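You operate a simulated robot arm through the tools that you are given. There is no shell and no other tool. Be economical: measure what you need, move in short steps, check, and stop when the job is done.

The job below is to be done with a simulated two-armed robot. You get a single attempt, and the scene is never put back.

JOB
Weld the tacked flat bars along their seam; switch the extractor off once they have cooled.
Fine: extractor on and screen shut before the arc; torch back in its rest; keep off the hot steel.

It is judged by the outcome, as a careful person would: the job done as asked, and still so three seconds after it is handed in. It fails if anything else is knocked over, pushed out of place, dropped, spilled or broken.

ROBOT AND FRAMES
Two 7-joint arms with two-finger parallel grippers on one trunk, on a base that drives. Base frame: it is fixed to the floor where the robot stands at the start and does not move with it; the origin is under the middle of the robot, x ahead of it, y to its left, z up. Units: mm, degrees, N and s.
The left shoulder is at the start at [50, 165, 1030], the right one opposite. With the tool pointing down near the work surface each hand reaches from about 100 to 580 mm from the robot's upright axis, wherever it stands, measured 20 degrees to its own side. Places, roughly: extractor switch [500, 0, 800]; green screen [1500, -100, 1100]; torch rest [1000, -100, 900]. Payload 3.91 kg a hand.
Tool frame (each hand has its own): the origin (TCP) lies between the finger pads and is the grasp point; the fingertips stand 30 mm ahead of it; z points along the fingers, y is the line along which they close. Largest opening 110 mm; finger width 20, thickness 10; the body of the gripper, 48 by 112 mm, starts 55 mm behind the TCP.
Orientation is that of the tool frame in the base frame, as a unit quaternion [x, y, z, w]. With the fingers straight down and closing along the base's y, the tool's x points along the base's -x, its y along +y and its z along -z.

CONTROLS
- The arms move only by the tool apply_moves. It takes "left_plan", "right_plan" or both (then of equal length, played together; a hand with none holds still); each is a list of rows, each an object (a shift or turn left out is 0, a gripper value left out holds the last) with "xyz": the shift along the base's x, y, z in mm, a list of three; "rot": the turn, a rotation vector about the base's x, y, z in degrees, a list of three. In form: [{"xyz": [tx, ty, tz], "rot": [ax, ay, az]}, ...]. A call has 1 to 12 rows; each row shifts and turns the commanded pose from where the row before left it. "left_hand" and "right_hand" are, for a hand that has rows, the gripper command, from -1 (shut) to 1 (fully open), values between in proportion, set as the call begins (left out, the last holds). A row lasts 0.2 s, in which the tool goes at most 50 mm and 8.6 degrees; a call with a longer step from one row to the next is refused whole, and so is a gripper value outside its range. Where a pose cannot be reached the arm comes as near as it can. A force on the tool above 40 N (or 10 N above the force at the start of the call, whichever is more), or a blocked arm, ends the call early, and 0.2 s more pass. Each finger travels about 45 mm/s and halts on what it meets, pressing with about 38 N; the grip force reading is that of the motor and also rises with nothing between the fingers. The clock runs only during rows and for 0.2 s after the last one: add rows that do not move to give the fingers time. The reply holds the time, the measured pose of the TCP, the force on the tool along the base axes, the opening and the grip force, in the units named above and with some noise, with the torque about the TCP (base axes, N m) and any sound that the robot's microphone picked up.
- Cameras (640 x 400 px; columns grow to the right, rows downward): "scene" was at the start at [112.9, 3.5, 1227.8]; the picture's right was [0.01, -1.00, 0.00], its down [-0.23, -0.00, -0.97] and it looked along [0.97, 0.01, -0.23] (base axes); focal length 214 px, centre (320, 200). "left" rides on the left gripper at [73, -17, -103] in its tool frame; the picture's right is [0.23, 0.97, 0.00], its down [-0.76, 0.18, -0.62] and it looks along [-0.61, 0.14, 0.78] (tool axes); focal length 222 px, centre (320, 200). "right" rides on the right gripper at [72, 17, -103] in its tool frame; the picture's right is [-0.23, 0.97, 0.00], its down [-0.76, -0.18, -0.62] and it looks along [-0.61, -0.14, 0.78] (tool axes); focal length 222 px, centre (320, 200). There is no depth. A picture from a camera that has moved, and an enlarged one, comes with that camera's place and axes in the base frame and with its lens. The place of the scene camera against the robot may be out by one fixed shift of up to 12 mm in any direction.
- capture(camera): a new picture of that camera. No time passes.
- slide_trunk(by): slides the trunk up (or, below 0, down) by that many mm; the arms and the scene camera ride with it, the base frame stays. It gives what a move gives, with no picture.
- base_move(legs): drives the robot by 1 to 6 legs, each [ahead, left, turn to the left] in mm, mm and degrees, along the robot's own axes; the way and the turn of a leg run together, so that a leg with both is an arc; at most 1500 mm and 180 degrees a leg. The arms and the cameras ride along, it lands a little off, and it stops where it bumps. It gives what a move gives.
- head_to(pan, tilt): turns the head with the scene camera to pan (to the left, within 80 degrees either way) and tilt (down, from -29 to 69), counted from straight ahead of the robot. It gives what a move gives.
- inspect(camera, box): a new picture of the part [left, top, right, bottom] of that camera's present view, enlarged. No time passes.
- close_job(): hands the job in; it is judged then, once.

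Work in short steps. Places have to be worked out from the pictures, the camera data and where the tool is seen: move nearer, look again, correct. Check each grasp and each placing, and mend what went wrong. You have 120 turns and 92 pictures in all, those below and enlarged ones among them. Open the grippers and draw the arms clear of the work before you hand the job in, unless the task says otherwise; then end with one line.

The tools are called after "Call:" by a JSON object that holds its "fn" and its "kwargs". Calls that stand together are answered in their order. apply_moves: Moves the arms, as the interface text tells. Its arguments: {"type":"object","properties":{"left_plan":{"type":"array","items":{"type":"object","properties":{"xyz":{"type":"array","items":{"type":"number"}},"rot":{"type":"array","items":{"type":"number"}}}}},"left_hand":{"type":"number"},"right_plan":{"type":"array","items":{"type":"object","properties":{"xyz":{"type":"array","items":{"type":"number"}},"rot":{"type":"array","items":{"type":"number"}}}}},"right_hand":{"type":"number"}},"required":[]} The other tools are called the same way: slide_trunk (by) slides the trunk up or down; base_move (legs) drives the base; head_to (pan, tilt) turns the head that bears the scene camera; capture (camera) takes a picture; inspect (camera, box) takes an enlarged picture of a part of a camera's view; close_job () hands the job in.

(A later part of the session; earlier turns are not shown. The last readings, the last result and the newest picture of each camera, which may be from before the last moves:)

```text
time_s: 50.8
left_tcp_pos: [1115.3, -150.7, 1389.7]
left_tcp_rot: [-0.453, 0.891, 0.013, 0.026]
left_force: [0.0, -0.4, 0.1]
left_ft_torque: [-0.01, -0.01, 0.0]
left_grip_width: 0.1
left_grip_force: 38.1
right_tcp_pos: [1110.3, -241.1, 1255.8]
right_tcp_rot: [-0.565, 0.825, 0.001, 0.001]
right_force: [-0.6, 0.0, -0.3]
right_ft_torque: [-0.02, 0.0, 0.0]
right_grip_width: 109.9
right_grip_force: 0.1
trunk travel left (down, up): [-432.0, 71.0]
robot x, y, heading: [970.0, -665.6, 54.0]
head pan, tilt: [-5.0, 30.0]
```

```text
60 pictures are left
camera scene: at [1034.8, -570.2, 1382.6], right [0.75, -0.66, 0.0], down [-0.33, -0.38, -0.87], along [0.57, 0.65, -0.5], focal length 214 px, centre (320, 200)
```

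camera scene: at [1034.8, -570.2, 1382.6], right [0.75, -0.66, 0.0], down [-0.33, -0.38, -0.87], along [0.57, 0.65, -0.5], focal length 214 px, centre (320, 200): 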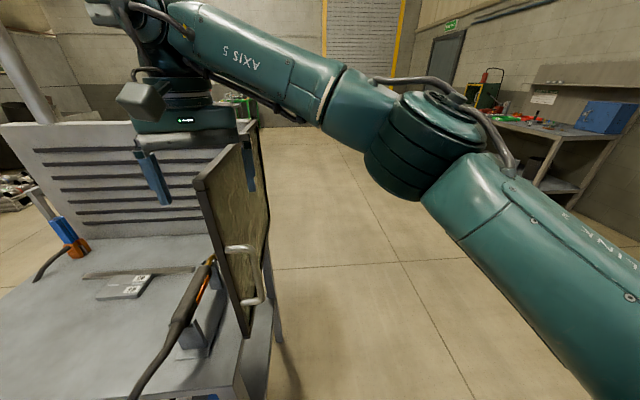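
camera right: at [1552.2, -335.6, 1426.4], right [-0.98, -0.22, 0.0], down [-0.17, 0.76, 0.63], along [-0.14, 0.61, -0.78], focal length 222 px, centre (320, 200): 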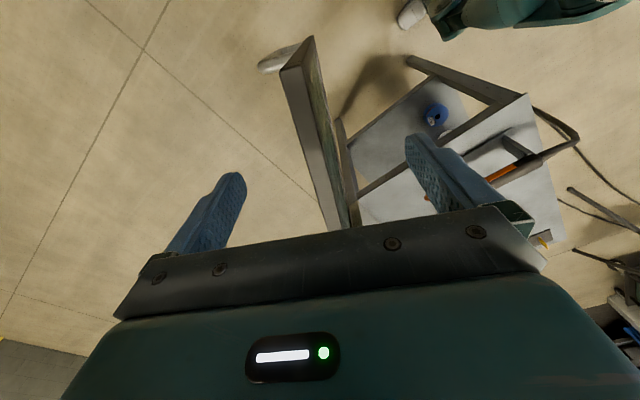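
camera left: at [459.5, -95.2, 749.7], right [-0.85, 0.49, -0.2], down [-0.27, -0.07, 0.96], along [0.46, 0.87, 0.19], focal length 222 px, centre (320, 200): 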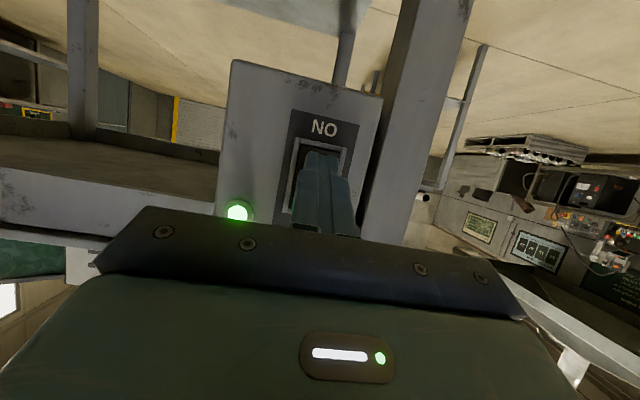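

The screen's free edge is now at about (1083,-256), in line with the table's side. I push gently further to find its stop.

Call:
{"fn": "apply_moves", "kwargs": {"right_plan": [{"xyz": [-8.3, 5.6, 0]}, {"xyz": [-8.3, 5.6, 0]}, {"xyz": [-8.3, 5.6, 0]}, {"xyz": [-6.6, 4.5, 0]}, {"xyz": [-6.6, 4.5, 0]}, {"xyz": [-5, 3.4, 0]}, {"xyz": [-5, 3.4, 0]}]}}

Call:
{"fn": "capture", "kwargs": {"camera": "scene"}}

Call:
{"fn": "capture", "kwargs": {"camera": "right"}}

```text
time_s: 52.4
left_tcp_pos: [1115.1, -150.8, 1391.1]
left_tcp_rot: [-0.453, 0.891, 0.012, 0.024]
left_force: [0.2, -0.3, -0.3]
left_ft_torque: [-0.01, 0.0, 0.0]
left_grip_width: 0.2
left_grip_force: 37.5
right_tcp_pos: [1084.9, -224.5, 1255.9]
right_tcp_rot: [-0.564, 0.826, 0.001, 0.001]
right_force: [0.2, -0.8, 0.2]
right_ft_torque: [-0.01, 0.01, -0.01]
right_grip_width: 110.0
right_grip_force: 0.1
right hand out of reach, approached as far as the arm can: row 4, 5, 6, 7
trunk travel left (down, up): [-432.0, 71.0]
robot x, y, heading: [966.1, -664.0, 53.9]
head pan, tilt: [-5.0, 30.0]
```

```text
59 pictures are left
camera scene: at [1035.5, -570.0, 1382.6], right [0.75, -0.66, 0.0], down [-0.33, -0.38, -0.87], along [0.57, 0.65, -0.5], focal length 214 px, centre (320, 200)
```

scene: 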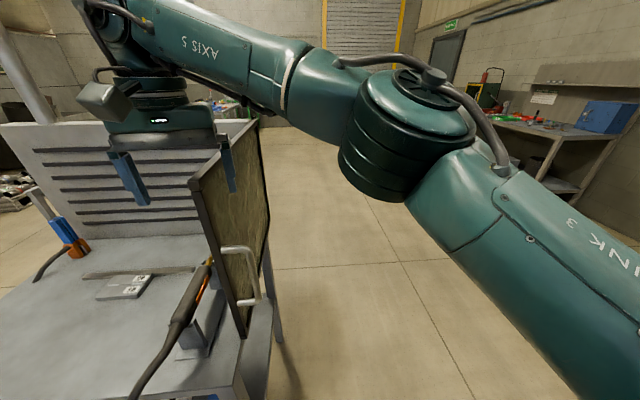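

```text
58 pictures are left
camera right: at [1042.7, -287.1, 1358.4], right [-0.82, 0.57, 0.0], down [0.44, 0.64, 0.63], along [0.35, 0.52, -0.78], focal length 222 px, centre (320, 200)
```

right: 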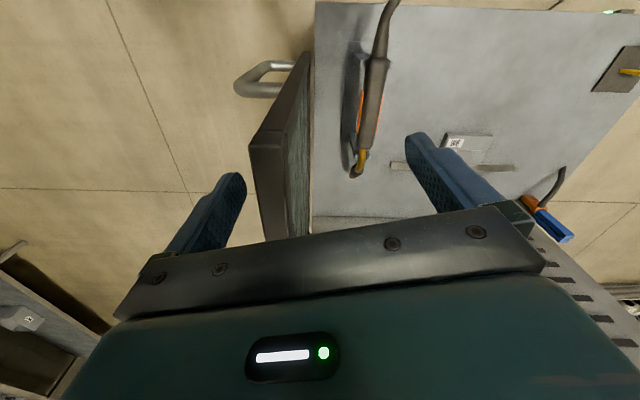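

The panel's foot is parallel to the table edge now; outer finger about to touch it. I shift the base left 35 mm and see whether it moves further.

Call:
{"fn": "base_move", "kwargs": {"legs": [[0, 35, 0]]}}

Call:
{"fn": "capture", "kwargs": {"camera": "right"}}

```text
time_s: 53.4
left_tcp_pos: [1094.3, -136.1, 1391.6]
left_tcp_rot: [-0.453, 0.891, 0.013, 0.026]
left_force: [0.6, 0.6, 0.5]
left_ft_torque: [0.03, 0.01, -0.03]
left_grip_width: 0.0
left_grip_force: 37.9
right_tcp_pos: [1073.1, -213.1, 1254.9]
right_tcp_rot: [-0.556, 0.831, -0.008, 0.002]
right_force: [1.0, -1.9, 0.5]
right_ft_torque: [0.01, 0.01, -0.15]
right_grip_width: 109.9
right_grip_force: 0.1
trunk travel left (down, up): [-432.0, 71.0]
robot x, y, heading: [951.7, -648.0, 54.0]
head pan, tilt: [-5.0, 30.0]
stopped in leg 1: the force on the tool passed its limit at 55 N (the readings are from after the stop); the commanded pose is now the measured one
```

```text
57 pictures are left
camera right: at [1027.2, -272.4, 1358.6], right [-0.81, 0.58, -0.02], down [0.45, 0.64, 0.62], along [0.37, 0.5, -0.78], focal length 222 px, centre (320, 200)
```

right: 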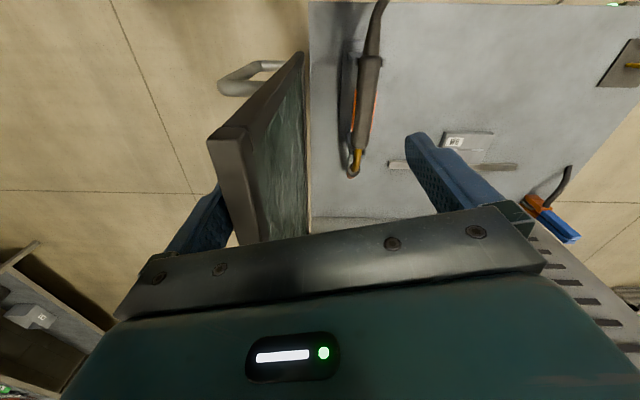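

55 N against a panel that does not give: the screen is at its stop, shut. I relieve the finger and lift out.

Call:
{"fn": "apply_moves", "kwargs": {"right_plan": [{"xyz": [14, -10, 0]}, {"xyz": [14, -10, 0]}]}}

Call:
{"fn": "slide_trunk", "kwargs": {"by": 70}}

Call:
{"fn": "capture", "kwargs": {"camera": "right"}}

```text
time_s: 54.0
left_tcp_pos: [1095.0, -136.9, 1389.5]
left_tcp_rot: [-0.453, 0.891, 0.013, 0.026]
left_force: [-0.4, 0.7, 1.6]
left_ft_torque: [-0.01, 0.01, 0.01]
left_grip_width: 0.0
left_grip_force: 37.5
right_tcp_pos: [1099.8, -233.3, 1256.3]
right_tcp_rot: [-0.557, 0.831, -0.008, 0.002]
right_force: [-0.4, 0.1, -0.4]
right_ft_torque: [-0.01, -0.04, 0.03]
right_grip_width: 109.9
right_grip_force: 0.1
trunk travel left (down, up): [-432.0, 71.0]
robot x, y, heading: [947.1, -649.8, 53.8]
head pan, tilt: [-5.0, 30.0]
```

```text
time_s: 55.0
left_tcp_pos: [1094.8, -135.6, 1459.2]
left_tcp_rot: [-0.453, 0.891, 0.013, 0.025]
left_force: [0.1, 0.6, 0.0]
left_ft_torque: [0.02, -0.01, 0.02]
left_grip_width: 0.0
left_grip_force: 37.3
right_tcp_pos: [1099.5, -232.2, 1325.2]
right_tcp_rot: [-0.557, 0.831, -0.009, 0.001]
right_force: [-0.4, -0.5, -0.9]
right_ft_torque: [0.0, 0.03, -0.02]
right_grip_width: 110.0
right_grip_force: 0.0
trunk travel left (down, up): [-502.0, 1.0]
robot x, y, heading: [946.3, -646.1, 53.9]
head pan, tilt: [-5.0, 30.0]
```

```text
56 pictures are left
camera right: at [1054.7, -291.6, 1428.0], right [-0.81, 0.58, -0.02], down [0.45, 0.64, 0.62], along [0.37, 0.5, -0.78], focal length 222 px, centre (320, 200)
```

right: 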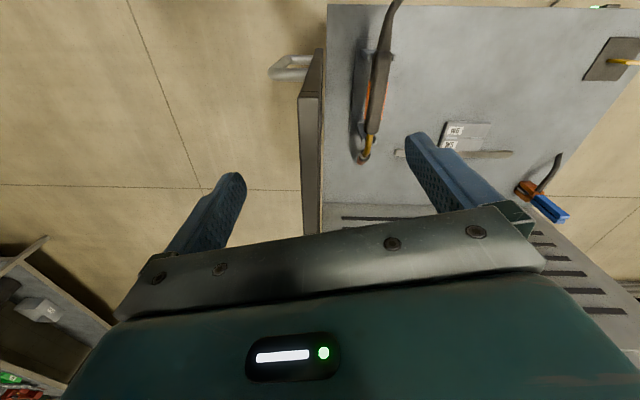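

The screen stands shut along the table's right side. Now I move left in front of the table, and lower the trunk to its starting height to examine torch and work.

Call:
{"fn": "base_move", "kwargs": {"legs": [[0, 400, 0]]}}

Call:
{"fn": "slide_trunk", "kwargs": {"by": -220}}

Call:
{"fn": "head_to", "kwargs": {"pan": -5, "tilt": 48}}

Call:
{"fn": "capture", "kwargs": {"camera": "scene"}}

Call:
{"fn": "capture", "kwargs": {"camera": "right"}}

```text
time_s: 59.1
left_tcp_pos: [769.9, 100.9, 1460.0]
left_tcp_rot: [-0.452, 0.892, 0.013, 0.025]
left_force: [-0.4, -0.3, 0.1]
left_ft_torque: [-0.01, -0.02, -0.04]
left_grip_width: 0.1
left_grip_force: 37.7
right_tcp_pos: [775.9, 5.8, 1326.6]
right_tcp_rot: [-0.556, 0.831, -0.008, 0.002]
right_force: [-0.4, 0.8, 0.7]
right_ft_torque: [0.0, 0.04, 0.01]
right_grip_width: 110.3
right_grip_force: 0.1
trunk travel left (down, up): [-502.0, 1.0]
robot x, y, heading: [619.8, -412.8, 53.9]
head pan, tilt: [-5.0, 30.0]
```

```text
time_s: 61.5
left_tcp_pos: [770.9, 100.6, 1240.4]
left_tcp_rot: [-0.452, 0.891, 0.013, 0.025]
left_force: [0.3, -0.5, -0.2]
left_ft_torque: [-0.01, 0.01, -0.01]
left_grip_width: 0.0
left_grip_force: 37.9
right_tcp_pos: [775.9, 5.8, 1105.7]
right_tcp_rot: [-0.557, 0.831, -0.009, 0.002]
right_force: [0.3, -0.5, 0.4]
right_ft_torque: [0.0, -0.03, -0.02]
right_grip_width: 110.1
right_grip_force: 0.1
trunk travel left (down, up): [-282.0, 221.0]
robot x, y, heading: [620.1, -409.8, 54.1]
head pan, tilt: [-5.0, 30.0]
```

```text
time_s: 62.3
left_tcp_pos: [770.9, 100.4, 1239.9]
left_tcp_rot: [-0.452, 0.892, 0.013, 0.026]
left_force: [-0.6, 0.0, -0.3]
left_ft_torque: [-0.01, 0.01, 0.01]
left_grip_width: 0.0
left_grip_force: 37.2
right_tcp_pos: [777.1, 4.0, 1107.3]
right_tcp_rot: [-0.556, 0.831, -0.009, 0.002]
right_force: [-0.8, -0.1, -0.5]
right_ft_torque: [-0.04, 0.0, 0.02]
right_grip_width: 109.9
right_grip_force: 0.0
trunk travel left (down, up): [-282.0, 221.0]
robot x, y, heading: [625.6, -409.3, 53.9]
head pan, tilt: [-5.0, 48.0]
```

```text
55 pictures are left
camera scene: at [682.7, -326.7, 1205.8], right [0.75, -0.66, 0.0], down [-0.49, -0.56, -0.67], along [0.44, 0.5, -0.74], focal length 214 px, centre (320, 200)
```

scene: 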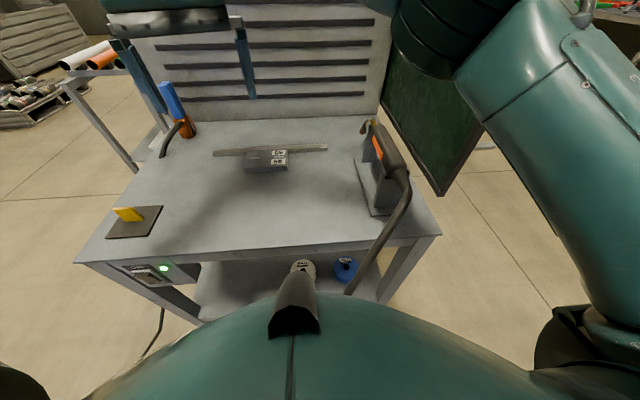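

```text
54 pictures are left
camera right: at [730.4, -54.6, 1208.2], right [-0.81, 0.58, -0.02], down [0.45, 0.64, 0.62], along [0.37, 0.5, -0.78], focal length 222 px, centre (320, 200)
```

right: 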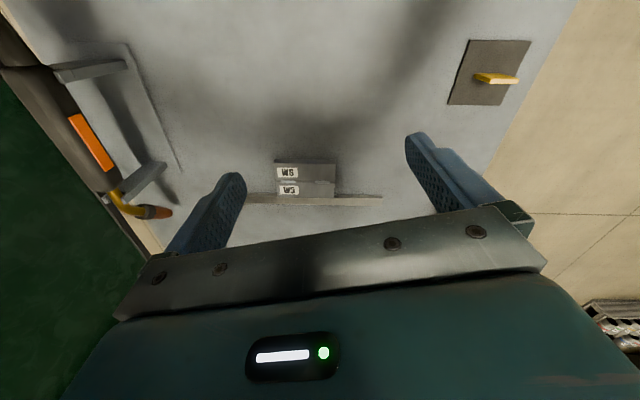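

Robot is well placed. Torch: orange part near (1019,-125,955), nozzle tip near (1132,0,901); seam runs from about (947,89) to (850,156). I bring the right hand nearer to look at the torch.

Call:
{"fn": "apply_moves", "kwargs": {"right_plan": [{"xyz": [27, -33, -12], "rot": [0, 0, -2.3]}, {"xyz": [27, -33, -12], "rot": [0, 0, -2.3]}, {"xyz": [27, -33, -12], "rot": [0, 0, -2.3]}, {"xyz": [27, -33, -12], "rot": [0, 0, -2.3]}, {"xyz": [27, -33, -12], "rot": [0, 0, -2.3]}, {"xyz": [27, -33, -12], "rot": [0, 0, -2.3]}]}}

Call:
{"fn": "capture", "kwargs": {"camera": "right"}}

Call:
{"fn": "capture", "kwargs": {"camera": "scene"}}

```text
time_s: 63.7
left_tcp_pos: [772.0, 100.7, 1239.6]
left_tcp_rot: [-0.451, 0.892, 0.013, 0.026]
left_force: [-0.6, -0.8, 1.0]
left_ft_torque: [0.04, 0.0, -0.01]
left_grip_width: 0.1
left_grip_force: 37.7
right_tcp_pos: [940.8, -194.9, 1033.8]
right_tcp_rot: [-0.452, 0.892, -0.008, 0.0]
right_force: [1.1, 0.3, 0.0]
right_ft_torque: [0.03, -0.05, 0.02]
right_grip_width: 109.9
right_grip_force: 0.0
trunk travel left (down, up): [-282.0, 221.0]
robot x, y, heading: [623.2, -407.7, 53.5]
head pan, tilt: [-5.0, 48.0]
```

```text
53 pictures are left
camera right: at [881.3, -241.9, 1136.7], right [-0.65, 0.76, -0.02], down [0.59, 0.52, 0.62], along [0.48, 0.39, -0.78], focal length 222 px, centre (320, 200)
```

right: 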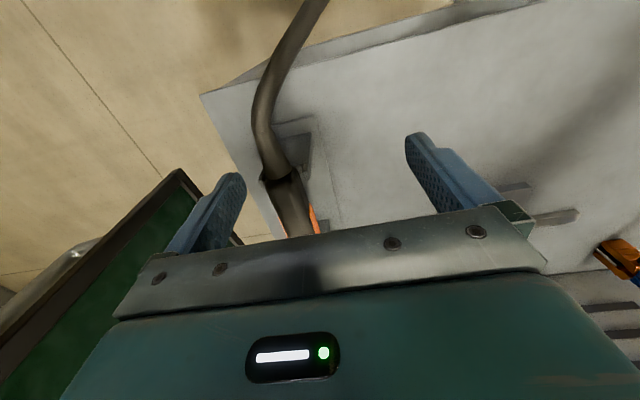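

```text
52 pictures are left
camera scene: at [683.1, -327.3, 1205.8], right [0.75, -0.66, 0.0], down [-0.49, -0.56, -0.67], along [0.44, 0.5, -0.74], focal length 214 px, centre (320, 200)
```

scene: 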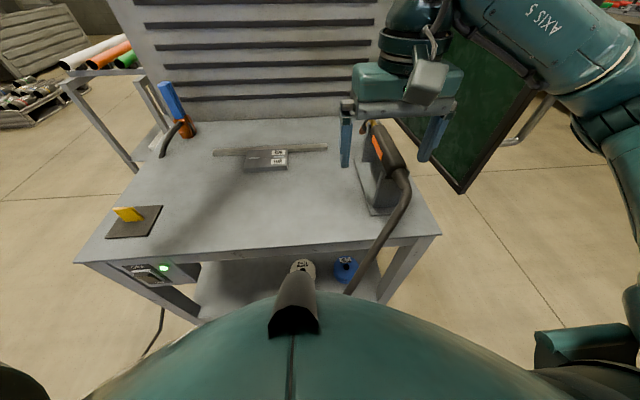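

The arm's forearm has nudged the screen a few degrees open (its foot moved to about (1125,-286)). I undo the hand move, go back to the screen and shut it again; afterwards I'll use the left arm for the torch, whose elbow stays away from the screen.

Call:
{"fn": "apply_moves", "kwargs": {"right_plan": [{"xyz": [-27, 33, 12], "rot": [0, 0, 2.3]}, {"xyz": [-27, 33, 12], "rot": [0, 0, 2.3]}, {"xyz": [-27, 33, 12], "rot": [0, 0, 2.3]}, {"xyz": [-27, 33, 12], "rot": [0, 0, 2.3]}, {"xyz": [-27, 33, 12], "rot": [0, 0, 2.3]}, {"xyz": [-27, 33, 12], "rot": [0, 0, 2.3]}]}}

Call:
{"fn": "slide_trunk", "kwargs": {"by": 220}}

Call:
{"fn": "base_move", "kwargs": {"legs": [[0, -440, 0]]}}

Call:
{"fn": "capture", "kwargs": {"camera": "right"}}

```text
time_s: 65.1
left_tcp_pos: [770.1, 101.4, 1241.0]
left_tcp_rot: [-0.452, 0.891, 0.012, 0.026]
left_force: [0.5, 0.5, -0.4]
left_ft_torque: [-0.01, -0.01, 0.0]
left_grip_width: 0.0
left_grip_force: 38.1
right_tcp_pos: [775.2, 4.3, 1106.1]
right_tcp_rot: [-0.557, 0.83, -0.009, 0.003]
right_force: [1.1, 0.7, 0.4]
right_ft_torque: [0.03, -0.01, 0.0]
right_grip_width: 110.2
right_grip_force: 0.1
trunk travel left (down, up): [-282.0, 221.0]
robot x, y, heading: [623.1, -412.3, 53.8]
head pan, tilt: [-5.0, 48.0]
```

```text
time_s: 67.4
left_tcp_pos: [771.2, 101.9, 1459.1]
left_tcp_rot: [-0.452, 0.891, 0.013, 0.026]
left_force: [0.5, 0.3, 0.9]
left_ft_torque: [0.0, -0.02, 0.0]
left_grip_width: 0.1
left_grip_force: 37.1
right_tcp_pos: [775.9, 4.2, 1326.2]
right_tcp_rot: [-0.556, 0.831, -0.009, 0.002]
right_force: [-0.2, -0.4, 0.5]
right_ft_torque: [0.01, 0.0, 0.01]
right_grip_width: 109.6
right_grip_force: 0.0
trunk travel left (down, up): [-502.0, 1.0]
robot x, y, heading: [622.1, -413.5, 53.6]
head pan, tilt: [-5.0, 48.0]
```

```text
time_s: 71.8
left_tcp_pos: [1122.5, -157.3, 1460.1]
left_tcp_rot: [-0.452, 0.891, 0.013, 0.026]
left_force: [-0.1, 0.0, -0.1]
left_ft_torque: [-0.04, 0.02, 0.02]
left_grip_width: 0.3
left_grip_force: 37.6
right_tcp_pos: [1128.9, -253.3, 1325.2]
right_tcp_rot: [-0.556, 0.831, -0.008, 0.001]
right_force: [-0.6, -0.1, -1.0]
right_ft_torque: [0.0, 0.0, 0.03]
right_grip_width: 109.9
right_grip_force: 0.1
trunk travel left (down, up): [-502.0, 1.0]
robot x, y, heading: [973.6, -674.4, 53.8]
head pan, tilt: [-5.0, 48.0]
```

```text
51 pictures are left
camera right: at [1084.1, -313.0, 1428.2], right [-0.81, 0.58, -0.02], down [0.45, 0.64, 0.62], along [0.37, 0.5, -0.78], focal length 222 px, centre (320, 200)
```

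right: 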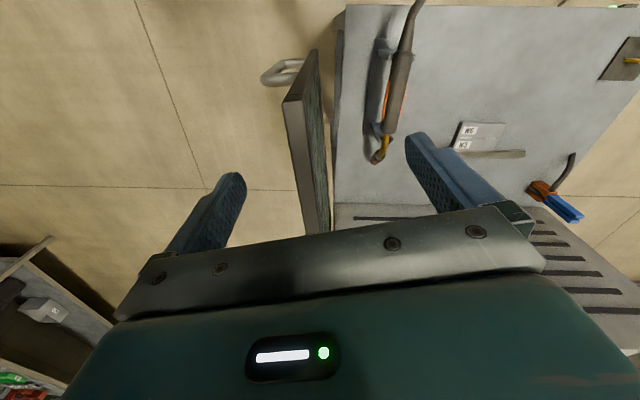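

The rail sits between the fingers again. I lower and push left with the base until the stop.

Call:
{"fn": "slide_trunk", "kwargs": {"by": -68}}

Call:
{"fn": "base_move", "kwargs": {"legs": [[0, 100, 0]]}}

Call:
{"fn": "capture", "kwargs": {"camera": "right"}}

```text
time_s: 72.8
left_tcp_pos: [1124.7, -157.5, 1392.3]
left_tcp_rot: [-0.452, 0.892, 0.013, 0.027]
left_force: [0.0, 0.8, -0.3]
left_ft_torque: [0.01, 0.0, 0.0]
left_grip_width: 0.0
left_grip_force: 37.5
right_tcp_pos: [1130.2, -254.2, 1257.2]
right_tcp_rot: [-0.557, 0.831, -0.008, 0.002]
right_force: [-0.6, -0.1, 0.0]
right_ft_torque: [0.02, 0.03, -0.01]
right_grip_width: 110.1
right_grip_force: 0.1
trunk travel left (down, up): [-434.0, 69.0]
robot x, y, heading: [975.0, -671.4, 53.8]
head pan, tilt: [-5.0, 48.0]
```

```text
time_s: 74.2
left_tcp_pos: [1061.3, -110.9, 1392.8]
left_tcp_rot: [-0.451, 0.892, 0.013, 0.026]
left_force: [0.2, -0.3, -0.3]
left_ft_torque: [0.03, 0.01, 0.01]
left_grip_width: 0.0
left_grip_force: 37.5
right_tcp_pos: [1074.4, -210.9, 1256.4]
right_tcp_rot: [-0.547, 0.837, -0.019, 0.003]
right_force: [0.8, -2.3, 0.3]
right_ft_torque: [-0.01, 0.07, -0.1]
right_grip_width: 110.1
right_grip_force: 0.2
trunk travel left (down, up): [-434.0, 69.0]
robot x, y, heading: [912.7, -626.3, 53.5]
head pan, tilt: [-5.0, 48.0]
stopped in leg 1: the force on the tool passed its limit at 53 N (the readings are from after the stop); the commanded pose is now the measured one
```

```text
50 pictures are left
camera right: at [1026.2, -267.3, 1360.1], right [-0.8, 0.6, -0.04], down [0.45, 0.64, 0.62], along [0.39, 0.48, -0.79], focal length 222 px, centre (320, 200)
```

right: 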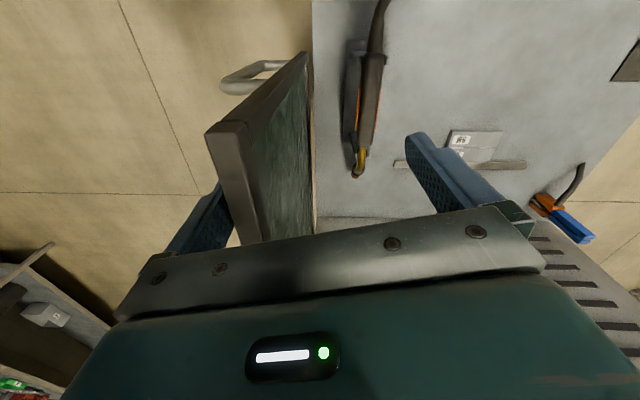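

Shut again at the same place. I relieve, lift out, back away and tuck the right arm to the robot's right side.

Call:
{"fn": "apply_moves", "kwargs": {"right_plan": [{"xyz": [14, -10, 0]}, {"xyz": [14, -10, 0]}]}}

Call:
{"fn": "slide_trunk", "kwargs": {"by": 68}}

Call:
{"fn": "base_move", "kwargs": {"legs": [[-300, 0, 0]]}}

Call:
{"fn": "apply_moves", "kwargs": {"right_plan": [{"xyz": [18, -38, 0], "rot": [0, 0, -1.3]}, {"xyz": [18, -38, 0], "rot": [0, 0, -1.3]}, {"xyz": [18, -38, 0], "rot": [0, 0, -1.3]}, {"xyz": [18, -38, 0], "rot": [0, 0, -1.3]}, {"xyz": [18, -38, 0], "rot": [0, 0, -1.3]}, {"xyz": [18, -38, 0], "rot": [0, 0, -1.3]}, {"xyz": [18, -38, 0], "rot": [0, 0, -1.3]}, {"xyz": [18, -38, 0], "rot": [0, 0, -1.3]}, {"xyz": [18, -38, 0], "rot": [0, 0, -1.3]}]}}

Call:
{"fn": "capture", "kwargs": {"camera": "scene"}}

```text
time_s: 74.8
left_tcp_pos: [1061.5, -110.3, 1392.5]
left_tcp_rot: [-0.452, 0.892, 0.013, 0.026]
left_force: [0.6, 1.2, 0.5]
left_ft_torque: [-0.02, 0.03, -0.03]
left_grip_width: 0.0
left_grip_force: 37.5
right_tcp_pos: [1100.9, -229.4, 1257.1]
right_tcp_rot: [-0.548, 0.836, -0.018, 0.003]
right_force: [0.0, 0.0, -0.1]
right_ft_torque: [0.01, -0.01, 0.05]
right_grip_width: 110.0
right_grip_force: 0.1
trunk travel left (down, up): [-434.0, 69.0]
robot x, y, heading: [912.3, -624.4, 53.9]
head pan, tilt: [-5.0, 48.0]
```

```text
time_s: 75.9
left_tcp_pos: [1060.9, -109.5, 1460.0]
left_tcp_rot: [-0.452, 0.891, 0.013, 0.026]
left_force: [1.0, -0.3, -0.2]
left_ft_torque: [-0.03, 0.02, 0.02]
left_grip_width: 0.2
left_grip_force: 37.3
right_tcp_pos: [1100.9, -230.3, 1325.5]
right_tcp_rot: [-0.548, 0.836, -0.018, 0.003]
right_force: [-0.4, -0.8, 0.1]
right_ft_torque: [0.01, 0.0, 0.0]
right_grip_width: 110.0
right_grip_force: 0.0
trunk travel left (down, up): [-502.0, 1.0]
robot x, y, heading: [915.9, -625.8, 53.8]
head pan, tilt: [-5.0, 48.0]
```

```text
time_s: 77.9
left_tcp_pos: [886.1, -350.1, 1459.9]
left_tcp_rot: [-0.452, 0.891, 0.012, 0.026]
left_force: [0.4, 0.1, -0.2]
left_ft_torque: [0.04, -0.01, -0.03]
left_grip_width: 0.0
left_grip_force: 38.8
right_tcp_pos: [925.8, -470.1, 1324.7]
right_tcp_rot: [-0.548, 0.836, -0.018, 0.003]
right_force: [0.1, -0.3, 0.5]
right_ft_torque: [0.0, -0.03, 0.0]
right_grip_width: 110.0
right_grip_force: 0.1
trunk travel left (down, up): [-502.0, 1.0]
robot x, y, heading: [736.8, -864.2, 53.6]
head pan, tilt: [-5.0, 48.0]
```

```text
time_s: 79.9
left_tcp_pos: [884.9, -351.5, 1461.2]
left_tcp_rot: [-0.452, 0.891, 0.013, 0.026]
left_force: [0.0, -0.7, 0.0]
left_ft_torque: [0.02, 0.01, -0.01]
left_grip_width: 0.0
left_grip_force: 37.7
right_tcp_pos: [1088.5, -814.5, 1326.1]
right_tcp_rot: [-0.461, 0.887, -0.017, 0.0]
right_force: [0.3, -0.9, -0.4]
right_ft_torque: [0.02, 0.01, -0.03]
right_grip_width: 109.9
right_grip_force: 0.1
trunk travel left (down, up): [-502.0, 1.0]
robot x, y, heading: [737.1, -863.6, 53.5]
head pan, tilt: [-5.0, 48.0]
```

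```text
49 pictures are left
camera scene: at [797.2, -780.3, 1425.9], right [0.75, -0.66, 0.0], down [-0.49, -0.56, -0.67], along [0.44, 0.5, -0.74], focal length 214 px, centre (320, 200)
```

scene: 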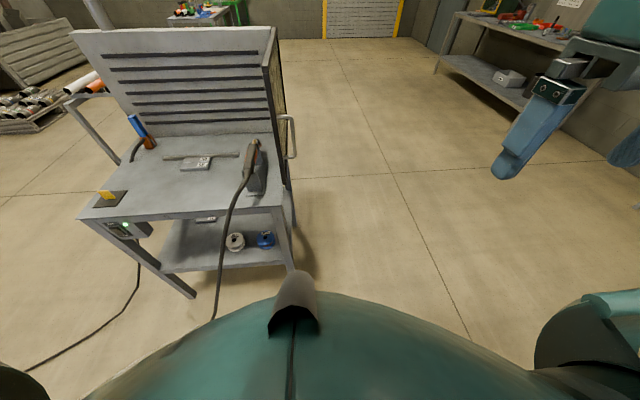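

Screen is shut and the right arm is clear. I drive in front of the torch for the left arm and lower the trunk.

Call:
{"fn": "base_move", "kwargs": {"legs": [[0, 105, 0.5], [290, 0, 0]]}}

Call:
{"fn": "slide_trunk", "kwargs": {"by": -250}}

Call:
{"fn": "apply_moves", "kwargs": {"left_hand": 1, "left_plan": [{"xyz": [6, -23, -30]}, {"xyz": [6, -23, -30]}, {"xyz": [6, -23, -30]}, {"xyz": [6, -23, -30]}]}}

Call:
{"fn": "capture", "kwargs": {"camera": "left"}}

Call:
{"fn": "capture", "kwargs": {"camera": "scene"}}

```text
time_s: 83.1
left_tcp_pos: [966.0, -53.0, 1459.6]
left_tcp_rot: [-0.454, 0.89, 0.012, 0.025]
left_force: [0.1, -0.8, -0.7]
left_ft_torque: [-0.01, -0.03, -0.04]
left_grip_width: 0.0
left_grip_force: 37.9
right_tcp_pos: [1171.6, -513.6, 1326.7]
right_tcp_rot: [-0.463, 0.886, -0.018, 0.001]
right_force: [-0.1, -0.3, 0.4]
right_ft_torque: [-0.02, -0.02, -0.02]
right_grip_width: 110.0
right_grip_force: 0.0
trunk travel left (down, up): [-502.0, 1.0]
robot x, y, heading: [820.6, -568.8, 53.8]
head pan, tilt: [-5.0, 48.0]
```

```text
time_s: 85.7
left_tcp_pos: [966.9, -52.6, 1210.0]
left_tcp_rot: [-0.455, 0.89, 0.013, 0.026]
left_force: [1.0, 1.8, 0.1]
left_ft_torque: [0.03, 0.01, 0.02]
left_grip_width: 0.0
left_grip_force: 37.8
right_tcp_pos: [1171.9, -515.0, 1076.5]
right_tcp_rot: [-0.462, 0.886, -0.018, 0.001]
right_force: [-0.6, -0.9, -1.1]
right_ft_torque: [-0.03, 0.02, -0.04]
right_grip_width: 109.9
right_grip_force: 0.0
trunk travel left (down, up): [-252.0, 251.0]
robot x, y, heading: [821.2, -568.2, 54.1]
head pan, tilt: [-5.0, 48.0]
```

```text
time_s: 86.7
left_tcp_pos: [991.4, -146.2, 1088.8]
left_tcp_rot: [-0.456, 0.89, 0.012, 0.026]
left_force: [-0.2, 0.1, -0.1]
left_ft_torque: [0.01, -0.03, -0.01]
left_grip_width: 86.2
left_grip_force: 0.0
right_tcp_pos: [1171.1, -514.9, 1076.5]
right_tcp_rot: [-0.463, 0.886, -0.018, 0.001]
right_force: [0.2, -0.2, 0.3]
right_ft_torque: [0.02, 0.03, 0.0]
right_grip_width: 110.2
right_grip_force: 0.1
trunk travel left (down, up): [-252.0, 251.0]
robot x, y, heading: [817.5, -568.5, 54.2]
head pan, tilt: [-5.0, 48.0]
```

```text
48 pictures are left
camera left: at [959.6, -218.8, 1186.0], right [-0.92, 0.39, -0.02], down [0.28, 0.69, 0.67], along [0.27, 0.61, -0.75], focal length 222 px, centre (320, 200)
```

left: 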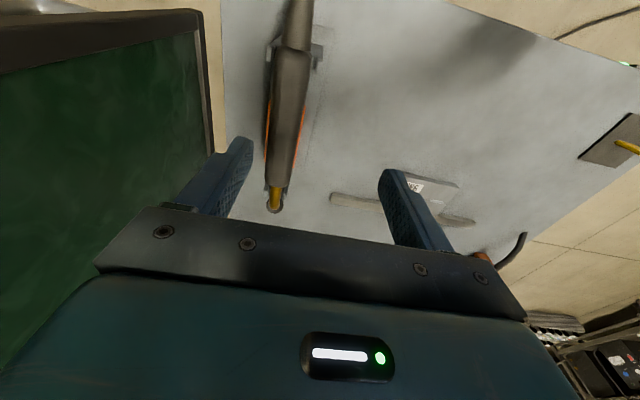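

```text
47 pictures are left
camera scene: at [880.3, -482.7, 1175.8], right [0.76, -0.66, 0.0], down [-0.49, -0.56, -0.67], along [0.44, 0.51, -0.74], focal length 214 px, centre (320, 200)
```

scene: 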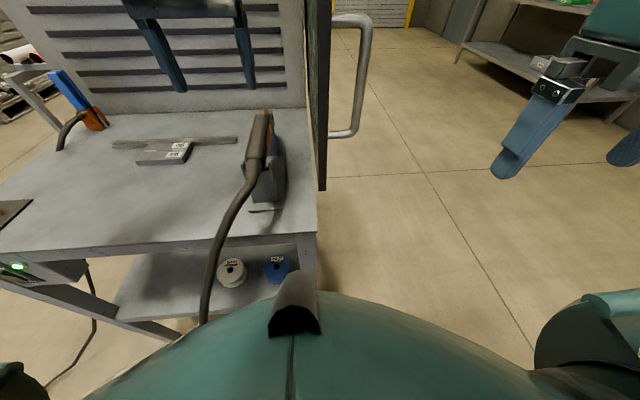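

Handle lies along the table's depth with orange strips on both sides, its middle near (1036,-141), height ~955. I centre the open left hand over it and take out the small tilt.

Call:
{"fn": "apply_moves", "kwargs": {"left_hand": 1, "left_plan": [{"xyz": [22, 2, -25], "rot": [-1.35, 0.97, 0]}, {"xyz": [23, 3, -25], "rot": [-1.35, 0.97, 0]}, {"xyz": [0, 0, 0]}]}}

Call:
{"fn": "capture", "kwargs": {"camera": "left"}}

Call:
{"fn": "inspect", "kwargs": {"camera": "scene", "box": [180, 60, 340, 220]}}

```text
time_s: 87.5
left_tcp_pos: [1036.3, -140.7, 1038.8]
left_tcp_rot: [-0.455, 0.891, -0.001, 0.0]
left_force: [-0.6, -0.3, 0.7]
left_ft_torque: [-0.01, 0.02, -0.03]
left_grip_width: 109.8
left_grip_force: 0.1
right_tcp_pos: [1171.2, -514.6, 1076.5]
right_tcp_rot: [-0.463, 0.886, -0.018, 0.001]
right_force: [-0.7, -0.1, 0.4]
right_ft_torque: [0.01, -0.02, -0.01]
right_grip_width: 110.0
right_grip_force: 0.1
trunk travel left (down, up): [-252.0, 251.0]
robot x, y, heading: [820.9, -569.0, 54.2]
head pan, tilt: [-5.0, 48.0]
```

```text
46 pictures are left
camera left: at [1008.1, -208.6, 1141.3], right [-0.92, 0.39, 0.0], down [0.3, 0.72, 0.62], along [0.24, 0.57, -0.78], focal length 222 px, centre (320, 200)
```

left: 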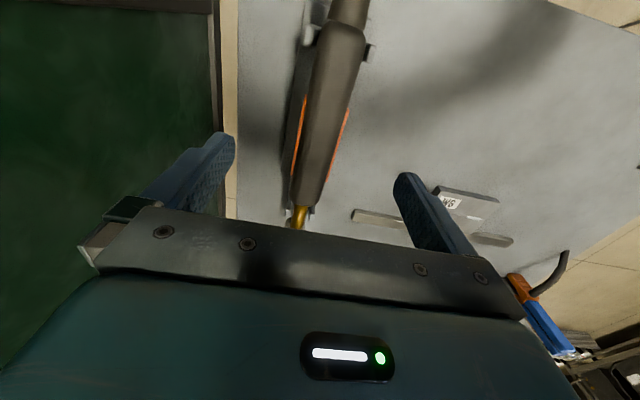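

```text
2.50 times, centred on (260, 140) of scene
camera zoom: at [880.1, -482.8, 1175.8], right [0.76, -0.66, 0.0], down [-0.49, -0.56, -0.67], along [0.44, 0.51, -0.74], focal length 536 px, centre (470, 350)
```

zoom: 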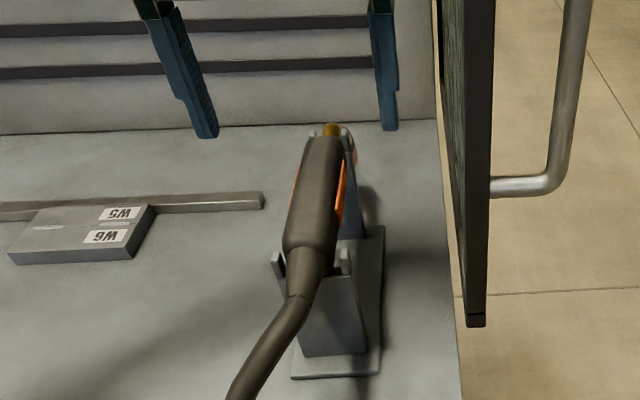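

Hand is centred and aligned (handle bearing ≈55°). I go down to z≈952 with the handle between the fingers.

Call:
{"fn": "apply_moves", "kwargs": {"left_plan": [{"xyz": [0.5, 0.5, -25]}, {"xyz": [0.5, 0.5, -25]}, {"xyz": [0, 0, -20]}, {"xyz": [0, 0, -17]}]}}

Call:
{"fn": "capture", "kwargs": {"camera": "left"}}

Call:
{"fn": "inspect", "kwargs": {"camera": "scene", "box": [180, 60, 340, 220]}}

```text
time_s: 88.5
left_tcp_pos: [1036.2, -140.2, 953.7]
left_tcp_rot: [-0.456, 0.89, -0.001, 0.0]
left_force: [0.3, 0.2, -0.7]
left_ft_torque: [0.0, 0.02, -0.01]
left_grip_width: 110.0
left_grip_force: 0.1
right_tcp_pos: [1171.4, -514.0, 1077.2]
right_tcp_rot: [-0.463, 0.886, -0.018, 0.001]
right_force: [0.6, -0.2, 0.2]
right_ft_torque: [0.01, 0.01, 0.01]
right_grip_width: 110.1
right_grip_force: 0.0
trunk travel left (down, up): [-252.0, 251.0]
robot x, y, heading: [822.2, -567.7, 53.9]
head pan, tilt: [-5.0, 48.0]
```

```text
44 pictures are left
camera left: at [1008.1, -207.4, 1054.6], right [-0.92, 0.39, 0.0], down [0.3, 0.72, 0.62], along [0.24, 0.57, -0.78], focal length 222 px, centre (320, 200)
```

left: 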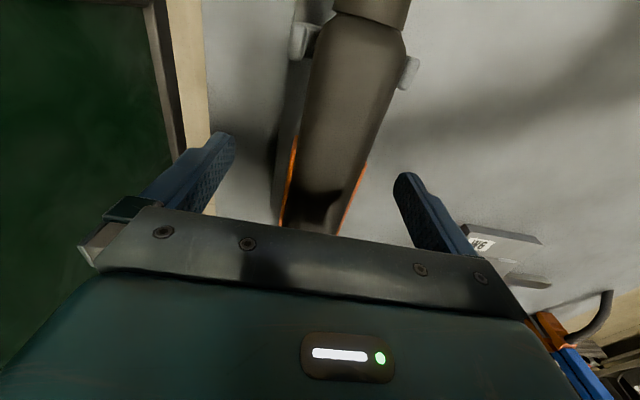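

```text
2.50 times, centred on (260, 140) of scene
camera zoom: at [880.2, -482.7, 1175.8], right [0.76, -0.66, 0.0], down [-0.49, -0.56, -0.67], along [0.44, 0.51, -0.74], focal length 536 px, centre (470, 350)
```

zoom: 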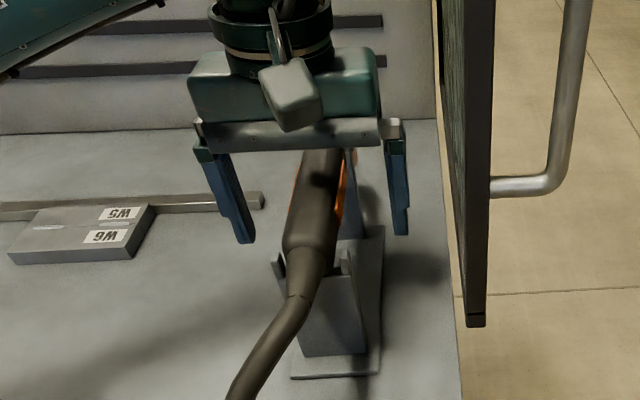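

The handle is between the fingers. I close the left hand on it.

Call:
{"fn": "apply_moves", "kwargs": {"left_hand": -1, "left_plan": [{}, {}, {}, {}, {}, {}, {}]}}

Call:
{"fn": "capture", "kwargs": {"camera": "left"}}

```text
time_s: 90.1
left_tcp_pos: [1036.0, -141.0, 953.9]
left_tcp_rot: [-0.455, 0.89, -0.001, -0.001]
left_force: [2.6, -0.4, 0.5]
left_ft_torque: [0.16, -0.09, -0.25]
left_grip_width: 32.0
left_grip_force: 37.4
right_tcp_pos: [1171.9, -512.9, 1076.7]
right_tcp_rot: [-0.464, 0.886, -0.018, 0.001]
right_force: [-1.0, -0.1, 0.8]
right_ft_torque: [0.04, 0.03, 0.0]
right_grip_width: 110.0
right_grip_force: 0.0
trunk travel left (down, up): [-252.0, 251.0]
robot x, y, heading: [820.6, -566.5, 54.1]
head pan, tilt: [-5.0, 48.0]
```

```text
42 pictures are left
camera left: at [1008.4, -207.8, 1054.9], right [-0.92, 0.39, 0.0], down [0.3, 0.72, 0.62], along [0.24, 0.57, -0.78], focal length 222 px, centre (320, 200)
```

left: 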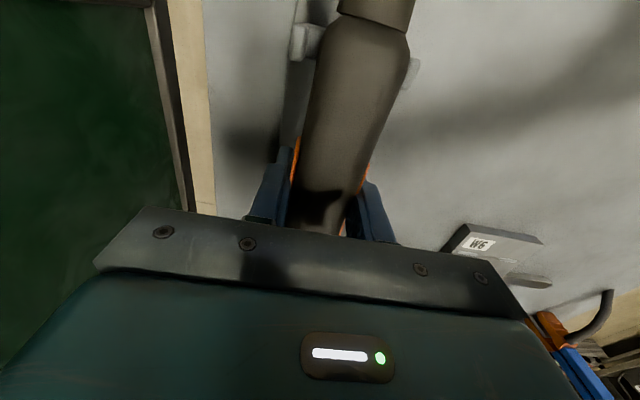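

Gripped (32 mm). I lift straight up 80 mm and check.

Call:
{"fn": "apply_moves", "kwargs": {"left_plan": [{"xyz": [0, 0, 15]}, {"xyz": [0, 0, 20]}, {"xyz": [0, 0, 25]}, {"xyz": [0, 0, 25]}]}}

Call:
{"fn": "capture", "kwargs": {"camera": "scene"}}

```text
time_s: 91.1
left_tcp_pos: [1036.3, -139.7, 1037.4]
left_tcp_rot: [-0.455, 0.89, 0.0, -0.001]
left_force: [-0.4, 0.1, -3.4]
left_ft_torque: [-0.02, 0.05, -0.02]
left_grip_width: 31.9
left_grip_force: 38.2
right_tcp_pos: [1171.5, -515.2, 1077.1]
right_tcp_rot: [-0.463, 0.886, -0.018, 0.0]
right_force: [0.7, 0.6, 0.5]
right_ft_torque: [0.03, 0.0, -0.01]
right_grip_width: 110.1
right_grip_force: 0.0
trunk travel left (down, up): [-252.0, 251.0]
robot x, y, heading: [818.5, -565.7, 53.8]
head pan, tilt: [-5.0, 48.0]
```

```text
41 pictures are left
camera scene: at [880.3, -482.7, 1175.7], right [0.76, -0.66, 0.0], down [-0.49, -0.56, -0.67], along [0.44, 0.51, -0.74], focal length 214 px, centre (320, 200)
```

scene: 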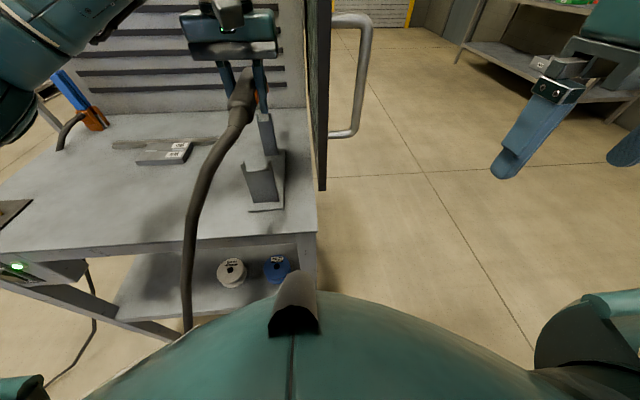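

Torch is held firmly (≈3.4 N), cable following. I strafe left a little and bring the nozzle over the seam's right end, still high, to measure where the tip is.

Call:
{"fn": "base_move", "kwargs": {"legs": [[0, 117, 0]]}}

Call:
{"fn": "apply_moves", "kwargs": {"left_plan": [{"xyz": [-23, 4, -15]}, {"xyz": [-23, 4, -15]}, {"xyz": [-23, 5, -15]}, {"xyz": [-23, 5, -10]}]}}

Call:
{"fn": "head_to", "kwargs": {"pan": 20, "tilt": 38}}

Call:
{"fn": "inspect", "kwargs": {"camera": "scene", "box": [220, 100, 420, 225]}}

Call:
{"fn": "capture", "kwargs": {"camera": "left"}}

```text
time_s: 92.8
left_tcp_pos: [941.6, -69.9, 1038.3]
left_tcp_rot: [-0.455, 0.89, -0.001, 0.0]
left_force: [-1.2, -1.1, -3.7]
left_ft_torque: [-0.02, 0.04, -0.03]
left_grip_width: 31.9
left_grip_force: 38.0
right_tcp_pos: [1078.4, -445.1, 1076.9]
right_tcp_rot: [-0.463, 0.886, -0.018, 0.001]
right_force: [-0.1, 0.9, -0.4]
right_ft_torque: [0.01, -0.02, -0.03]
right_grip_width: 110.2
right_grip_force: 0.0
trunk travel left (down, up): [-252.0, 251.0]
robot x, y, heading: [726.9, -498.0, 54.0]
head pan, tilt: [-5.0, 48.0]
```

```text
time_s: 93.8
left_tcp_pos: [850.0, -52.1, 983.2]
left_tcp_rot: [-0.455, 0.89, -0.001, 0.0]
left_force: [0.2, 0.3, -4.3]
left_ft_torque: [-0.02, 0.03, -0.03]
left_grip_width: 31.9
left_grip_force: 38.0
right_tcp_pos: [1076.6, -445.0, 1077.7]
right_tcp_rot: [-0.463, 0.886, -0.019, 0.001]
right_force: [-0.9, -0.4, -0.8]
right_ft_torque: [0.01, 0.0, 0.0]
right_grip_width: 110.1
right_grip_force: 0.0
trunk travel left (down, up): [-252.0, 251.0]
robot x, y, heading: [723.8, -505.7, 53.9]
head pan, tilt: [-5.0, 48.0]
```

```text
time_s: 94.6
left_tcp_pos: [849.8, -52.2, 984.5]
left_tcp_rot: [-0.455, 0.89, -0.001, 0.0]
left_force: [0.2, 0.7, -2.6]
left_ft_torque: [-0.06, 0.04, -0.01]
left_grip_width: 31.9
left_grip_force: 38.0
right_tcp_pos: [1077.3, -446.2, 1077.5]
right_tcp_rot: [-0.462, 0.887, -0.018, 0.001]
right_force: [0.4, 0.8, 0.0]
right_ft_torque: [0.01, 0.01, 0.02]
right_grip_width: 109.9
right_grip_force: 0.0
trunk travel left (down, up): [-252.0, 251.0]
robot x, y, heading: [727.2, -502.8, 54.1]
head pan, tilt: [20.0, 38.0]
```

```text
3.20 times, centred on (320, 162) of scene
camera zoom: at [757.9, -390.6, 1190.1], right [0.96, -0.27, 0.0], down [-0.17, -0.59, -0.79], along [0.22, 0.76, -0.62], focal length 686 px, centre (320, 320)
```

zoom: 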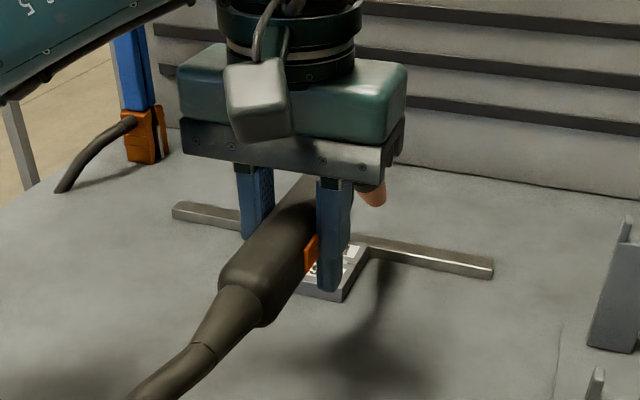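

```text
39 pictures are left
camera left: at [822.0, -120.4, 1085.6], right [-0.92, 0.39, 0.0], down [0.3, 0.72, 0.62], along [0.24, 0.57, -0.78], focal length 222 px, centre (320, 200)
```

left: 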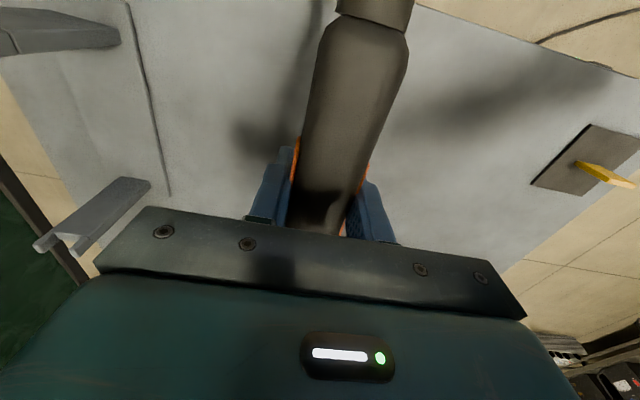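

The nozzle is mostly hidden by the hand. I use the right hand's camera as an observer from the right, turning it 45° toward the torch without going near the screen.

Call:
{"fn": "apply_moves", "kwargs": {"right_plan": [{"xyz": [-13.5, 9.8, -5], "rot": [0, 0, 7.5]}, {"xyz": [-13.5, 9.8, -5], "rot": [0, 0, 7.5]}, {"xyz": [-13.5, 9.8, -5], "rot": [0, 0, 7.5]}, {"xyz": [-13.5, 9.8, -5], "rot": [0, 0, 7.5]}, {"xyz": [-13.5, 9.8, -5], "rot": [0, 0, 7.5]}, {"xyz": [-13.5, 9.8, -5], "rot": [0, 0, 7.5]}]}}

Call:
{"fn": "capture", "kwargs": {"camera": "right"}}

Call:
{"fn": "capture", "kwargs": {"camera": "scene"}}

```text
time_s: 96.0
left_tcp_pos: [850.1, -52.3, 984.2]
left_tcp_rot: [-0.456, 0.89, -0.001, -0.001]
left_force: [-0.7, 0.1, -2.9]
left_ft_torque: [-0.07, 0.01, 0.04]
left_grip_width: 31.9
left_grip_force: 37.4
right_tcp_pos: [995.5, -387.5, 1046.6]
right_tcp_rot: [0.768, -0.64, 0.018, -0.008]
right_force: [0.3, -1.1, -0.1]
right_ft_torque: [0.03, -0.01, 0.03]
right_grip_width: 109.9
right_grip_force: 0.0
trunk travel left (down, up): [-252.0, 251.0]
robot x, y, heading: [724.3, -501.2, 54.2]
head pan, tilt: [20.0, 38.0]
```

```text
38 pictures are left
camera right: at [987.6, -459.5, 1149.9], right [-1.0, 0.05, -0.04], down [0.02, 0.79, 0.62], along [0.06, 0.61, -0.79], focal length 222 px, centre (320, 200)
```

right: 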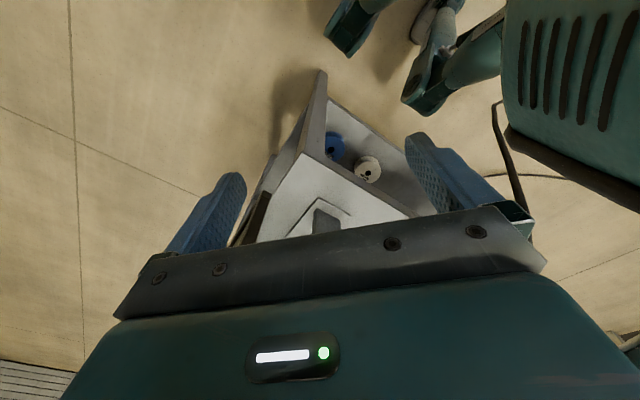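

```text
37 pictures are left
camera scene: at [757.7, -390.4, 1190.1], right [0.96, -0.27, 0.0], down [-0.17, -0.59, -0.79], along [0.22, 0.76, -0.62], focal length 214 px, centre (320, 200)
```

scene: 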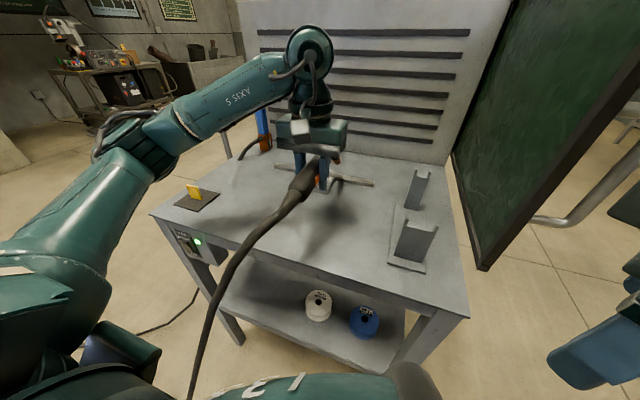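

The camera looks too steeply down. I pitch the right hand 35° forward so its camera looks toward the nozzle.

Call:
{"fn": "apply_moves", "kwargs": {"right_plan": [{"rot": [6.9, 1.1, 0]}, {"rot": [6.9, 1.1, 0]}, {"rot": [6.9, 1.1, 0]}, {"rot": [6.9, 1.1, 0]}, {"rot": [6.9, 1.1, 0]}]}}

Call:
{"fn": "capture", "kwargs": {"camera": "right"}}

```text
time_s: 97.2
left_tcp_pos: [850.2, -51.8, 983.8]
left_tcp_rot: [-0.455, 0.89, -0.002, 0.0]
left_force: [0.4, 0.4, -2.4]
left_ft_torque: [-0.06, 0.04, 0.02]
left_grip_width: 31.7
left_grip_force: 38.5
right_tcp_pos: [1002.4, -378.2, 1059.7]
right_tcp_rot: [0.73, -0.618, -0.21, -0.204]
right_force: [-0.1, -0.5, -0.6]
right_ft_torque: [-0.01, -0.03, -0.03]
right_grip_width: 109.9
right_grip_force: 0.0
right hand out of reach, approached as far as the arm can: row 5
trunk travel left (down, up): [-252.0, 251.0]
robot x, y, heading: [726.6, -499.3, 54.1]
head pan, tilt: [20.0, 38.0]
```

```text
36 pictures are left
camera right: at [1000.7, -497.5, 1104.0], right [-1.0, 0.03, 0.09], down [0.1, 0.3, 0.95], along [0.01, 0.95, -0.3], focal length 222 px, centre (320, 200)
```

right: 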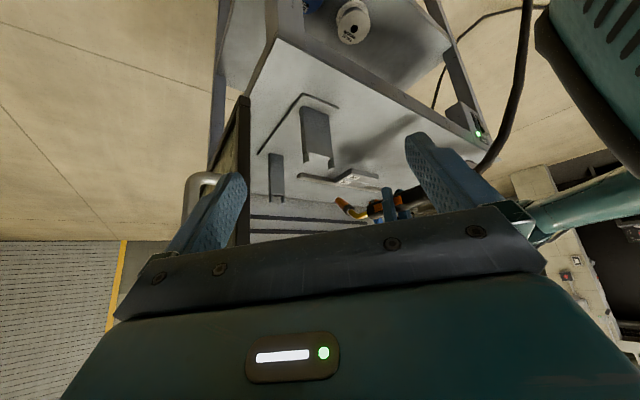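

Now the nozzle and work are in sight (upside down). I enlarge that part.

Call:
{"fn": "inspect", "kwargs": {"camera": "right", "box": [290, 150, 410, 225]}}

```text
5.33 times, centred on (350, 188) of right
camera zoom: at [1000.7, -497.5, 1104.0], right [-1.0, 0.03, 0.09], down [0.1, 0.3, 0.95], along [0.01, 0.95, -0.3], focal length 1185 px, centre (160, 267)
```

zoom: 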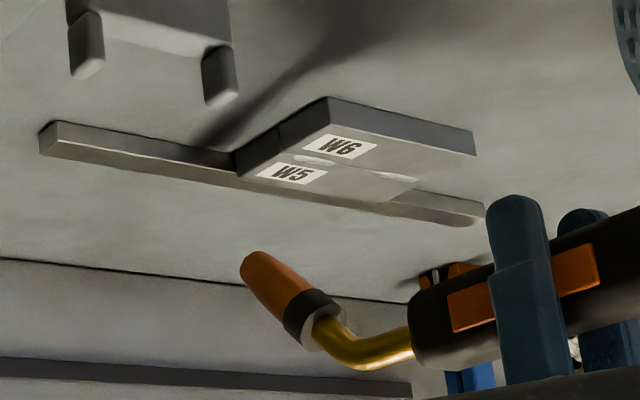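

Triangulating: the work's top is at z≈866, the seam runs (935,81)→(844,144), and the nozzle tip sits at TCP+(109,142,−63). I move the tip above the seam's right end, ~30 mm up, and check.

Call:
{"fn": "apply_moves", "kwargs": {"left_plan": [{"xyz": [-13, -3.5, -11]}, {"xyz": [-13, -3.5, -11]}]}}

Call:
{"fn": "inspect", "kwargs": {"camera": "right", "box": [310, 155, 390, 205]}}

Call:
{"fn": "inspect", "kwargs": {"camera": "scene", "box": [260, 130, 380, 205]}}

```text
time_s: 97.8
left_tcp_pos: [823.4, -60.5, 960.7]
left_tcp_rot: [-0.455, 0.89, 0.0, 0.0]
left_force: [0.2, 0.3, -3.4]
left_ft_torque: [-0.02, 0.07, 0.01]
left_grip_width: 31.6
left_grip_force: 38.2
right_tcp_pos: [1001.2, -378.2, 1060.1]
right_tcp_rot: [0.731, -0.617, -0.21, -0.203]
right_force: [-1.3, 0.4, -0.2]
right_ft_torque: [-0.01, -0.01, 0.03]
right_grip_width: 109.9
right_grip_force: 0.1
trunk travel left (down, up): [-252.0, 251.0]
robot x, y, heading: [730.5, -498.5, 54.2]
head pan, tilt: [20.0, 38.0]
```

```text
8.00 times, centred on (350, 180) of right
camera zoom: at [1000.5, -497.4, 1104.3], right [-1.0, 0.04, 0.09], down [0.1, 0.3, 0.95], along [0.01, 0.95, -0.3], focal length 1777 px, centre (80, 360)
```

zoom: 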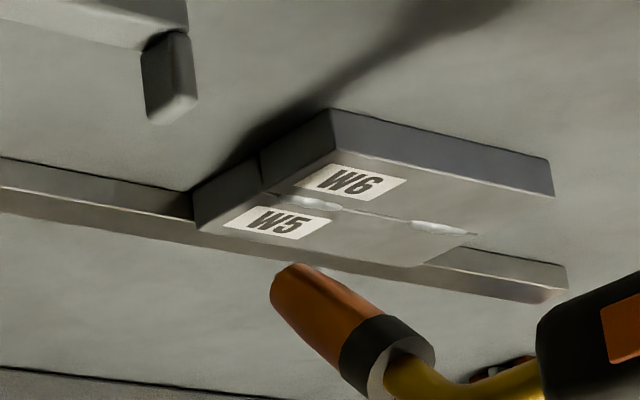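

```text
5.33 times, centred on (320, 168) of scene
camera zoom: at [757.7, -390.6, 1190.2], right [0.96, -0.27, 0.0], down [-0.17, -0.59, -0.79], along [0.22, 0.76, -0.62], focal length 1144 px, centre (320, 373)
```

zoom: 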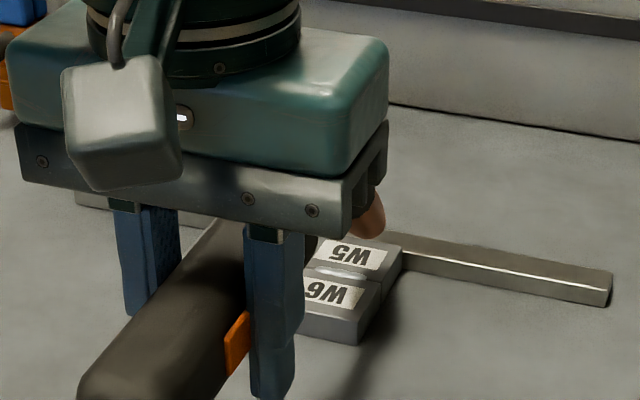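

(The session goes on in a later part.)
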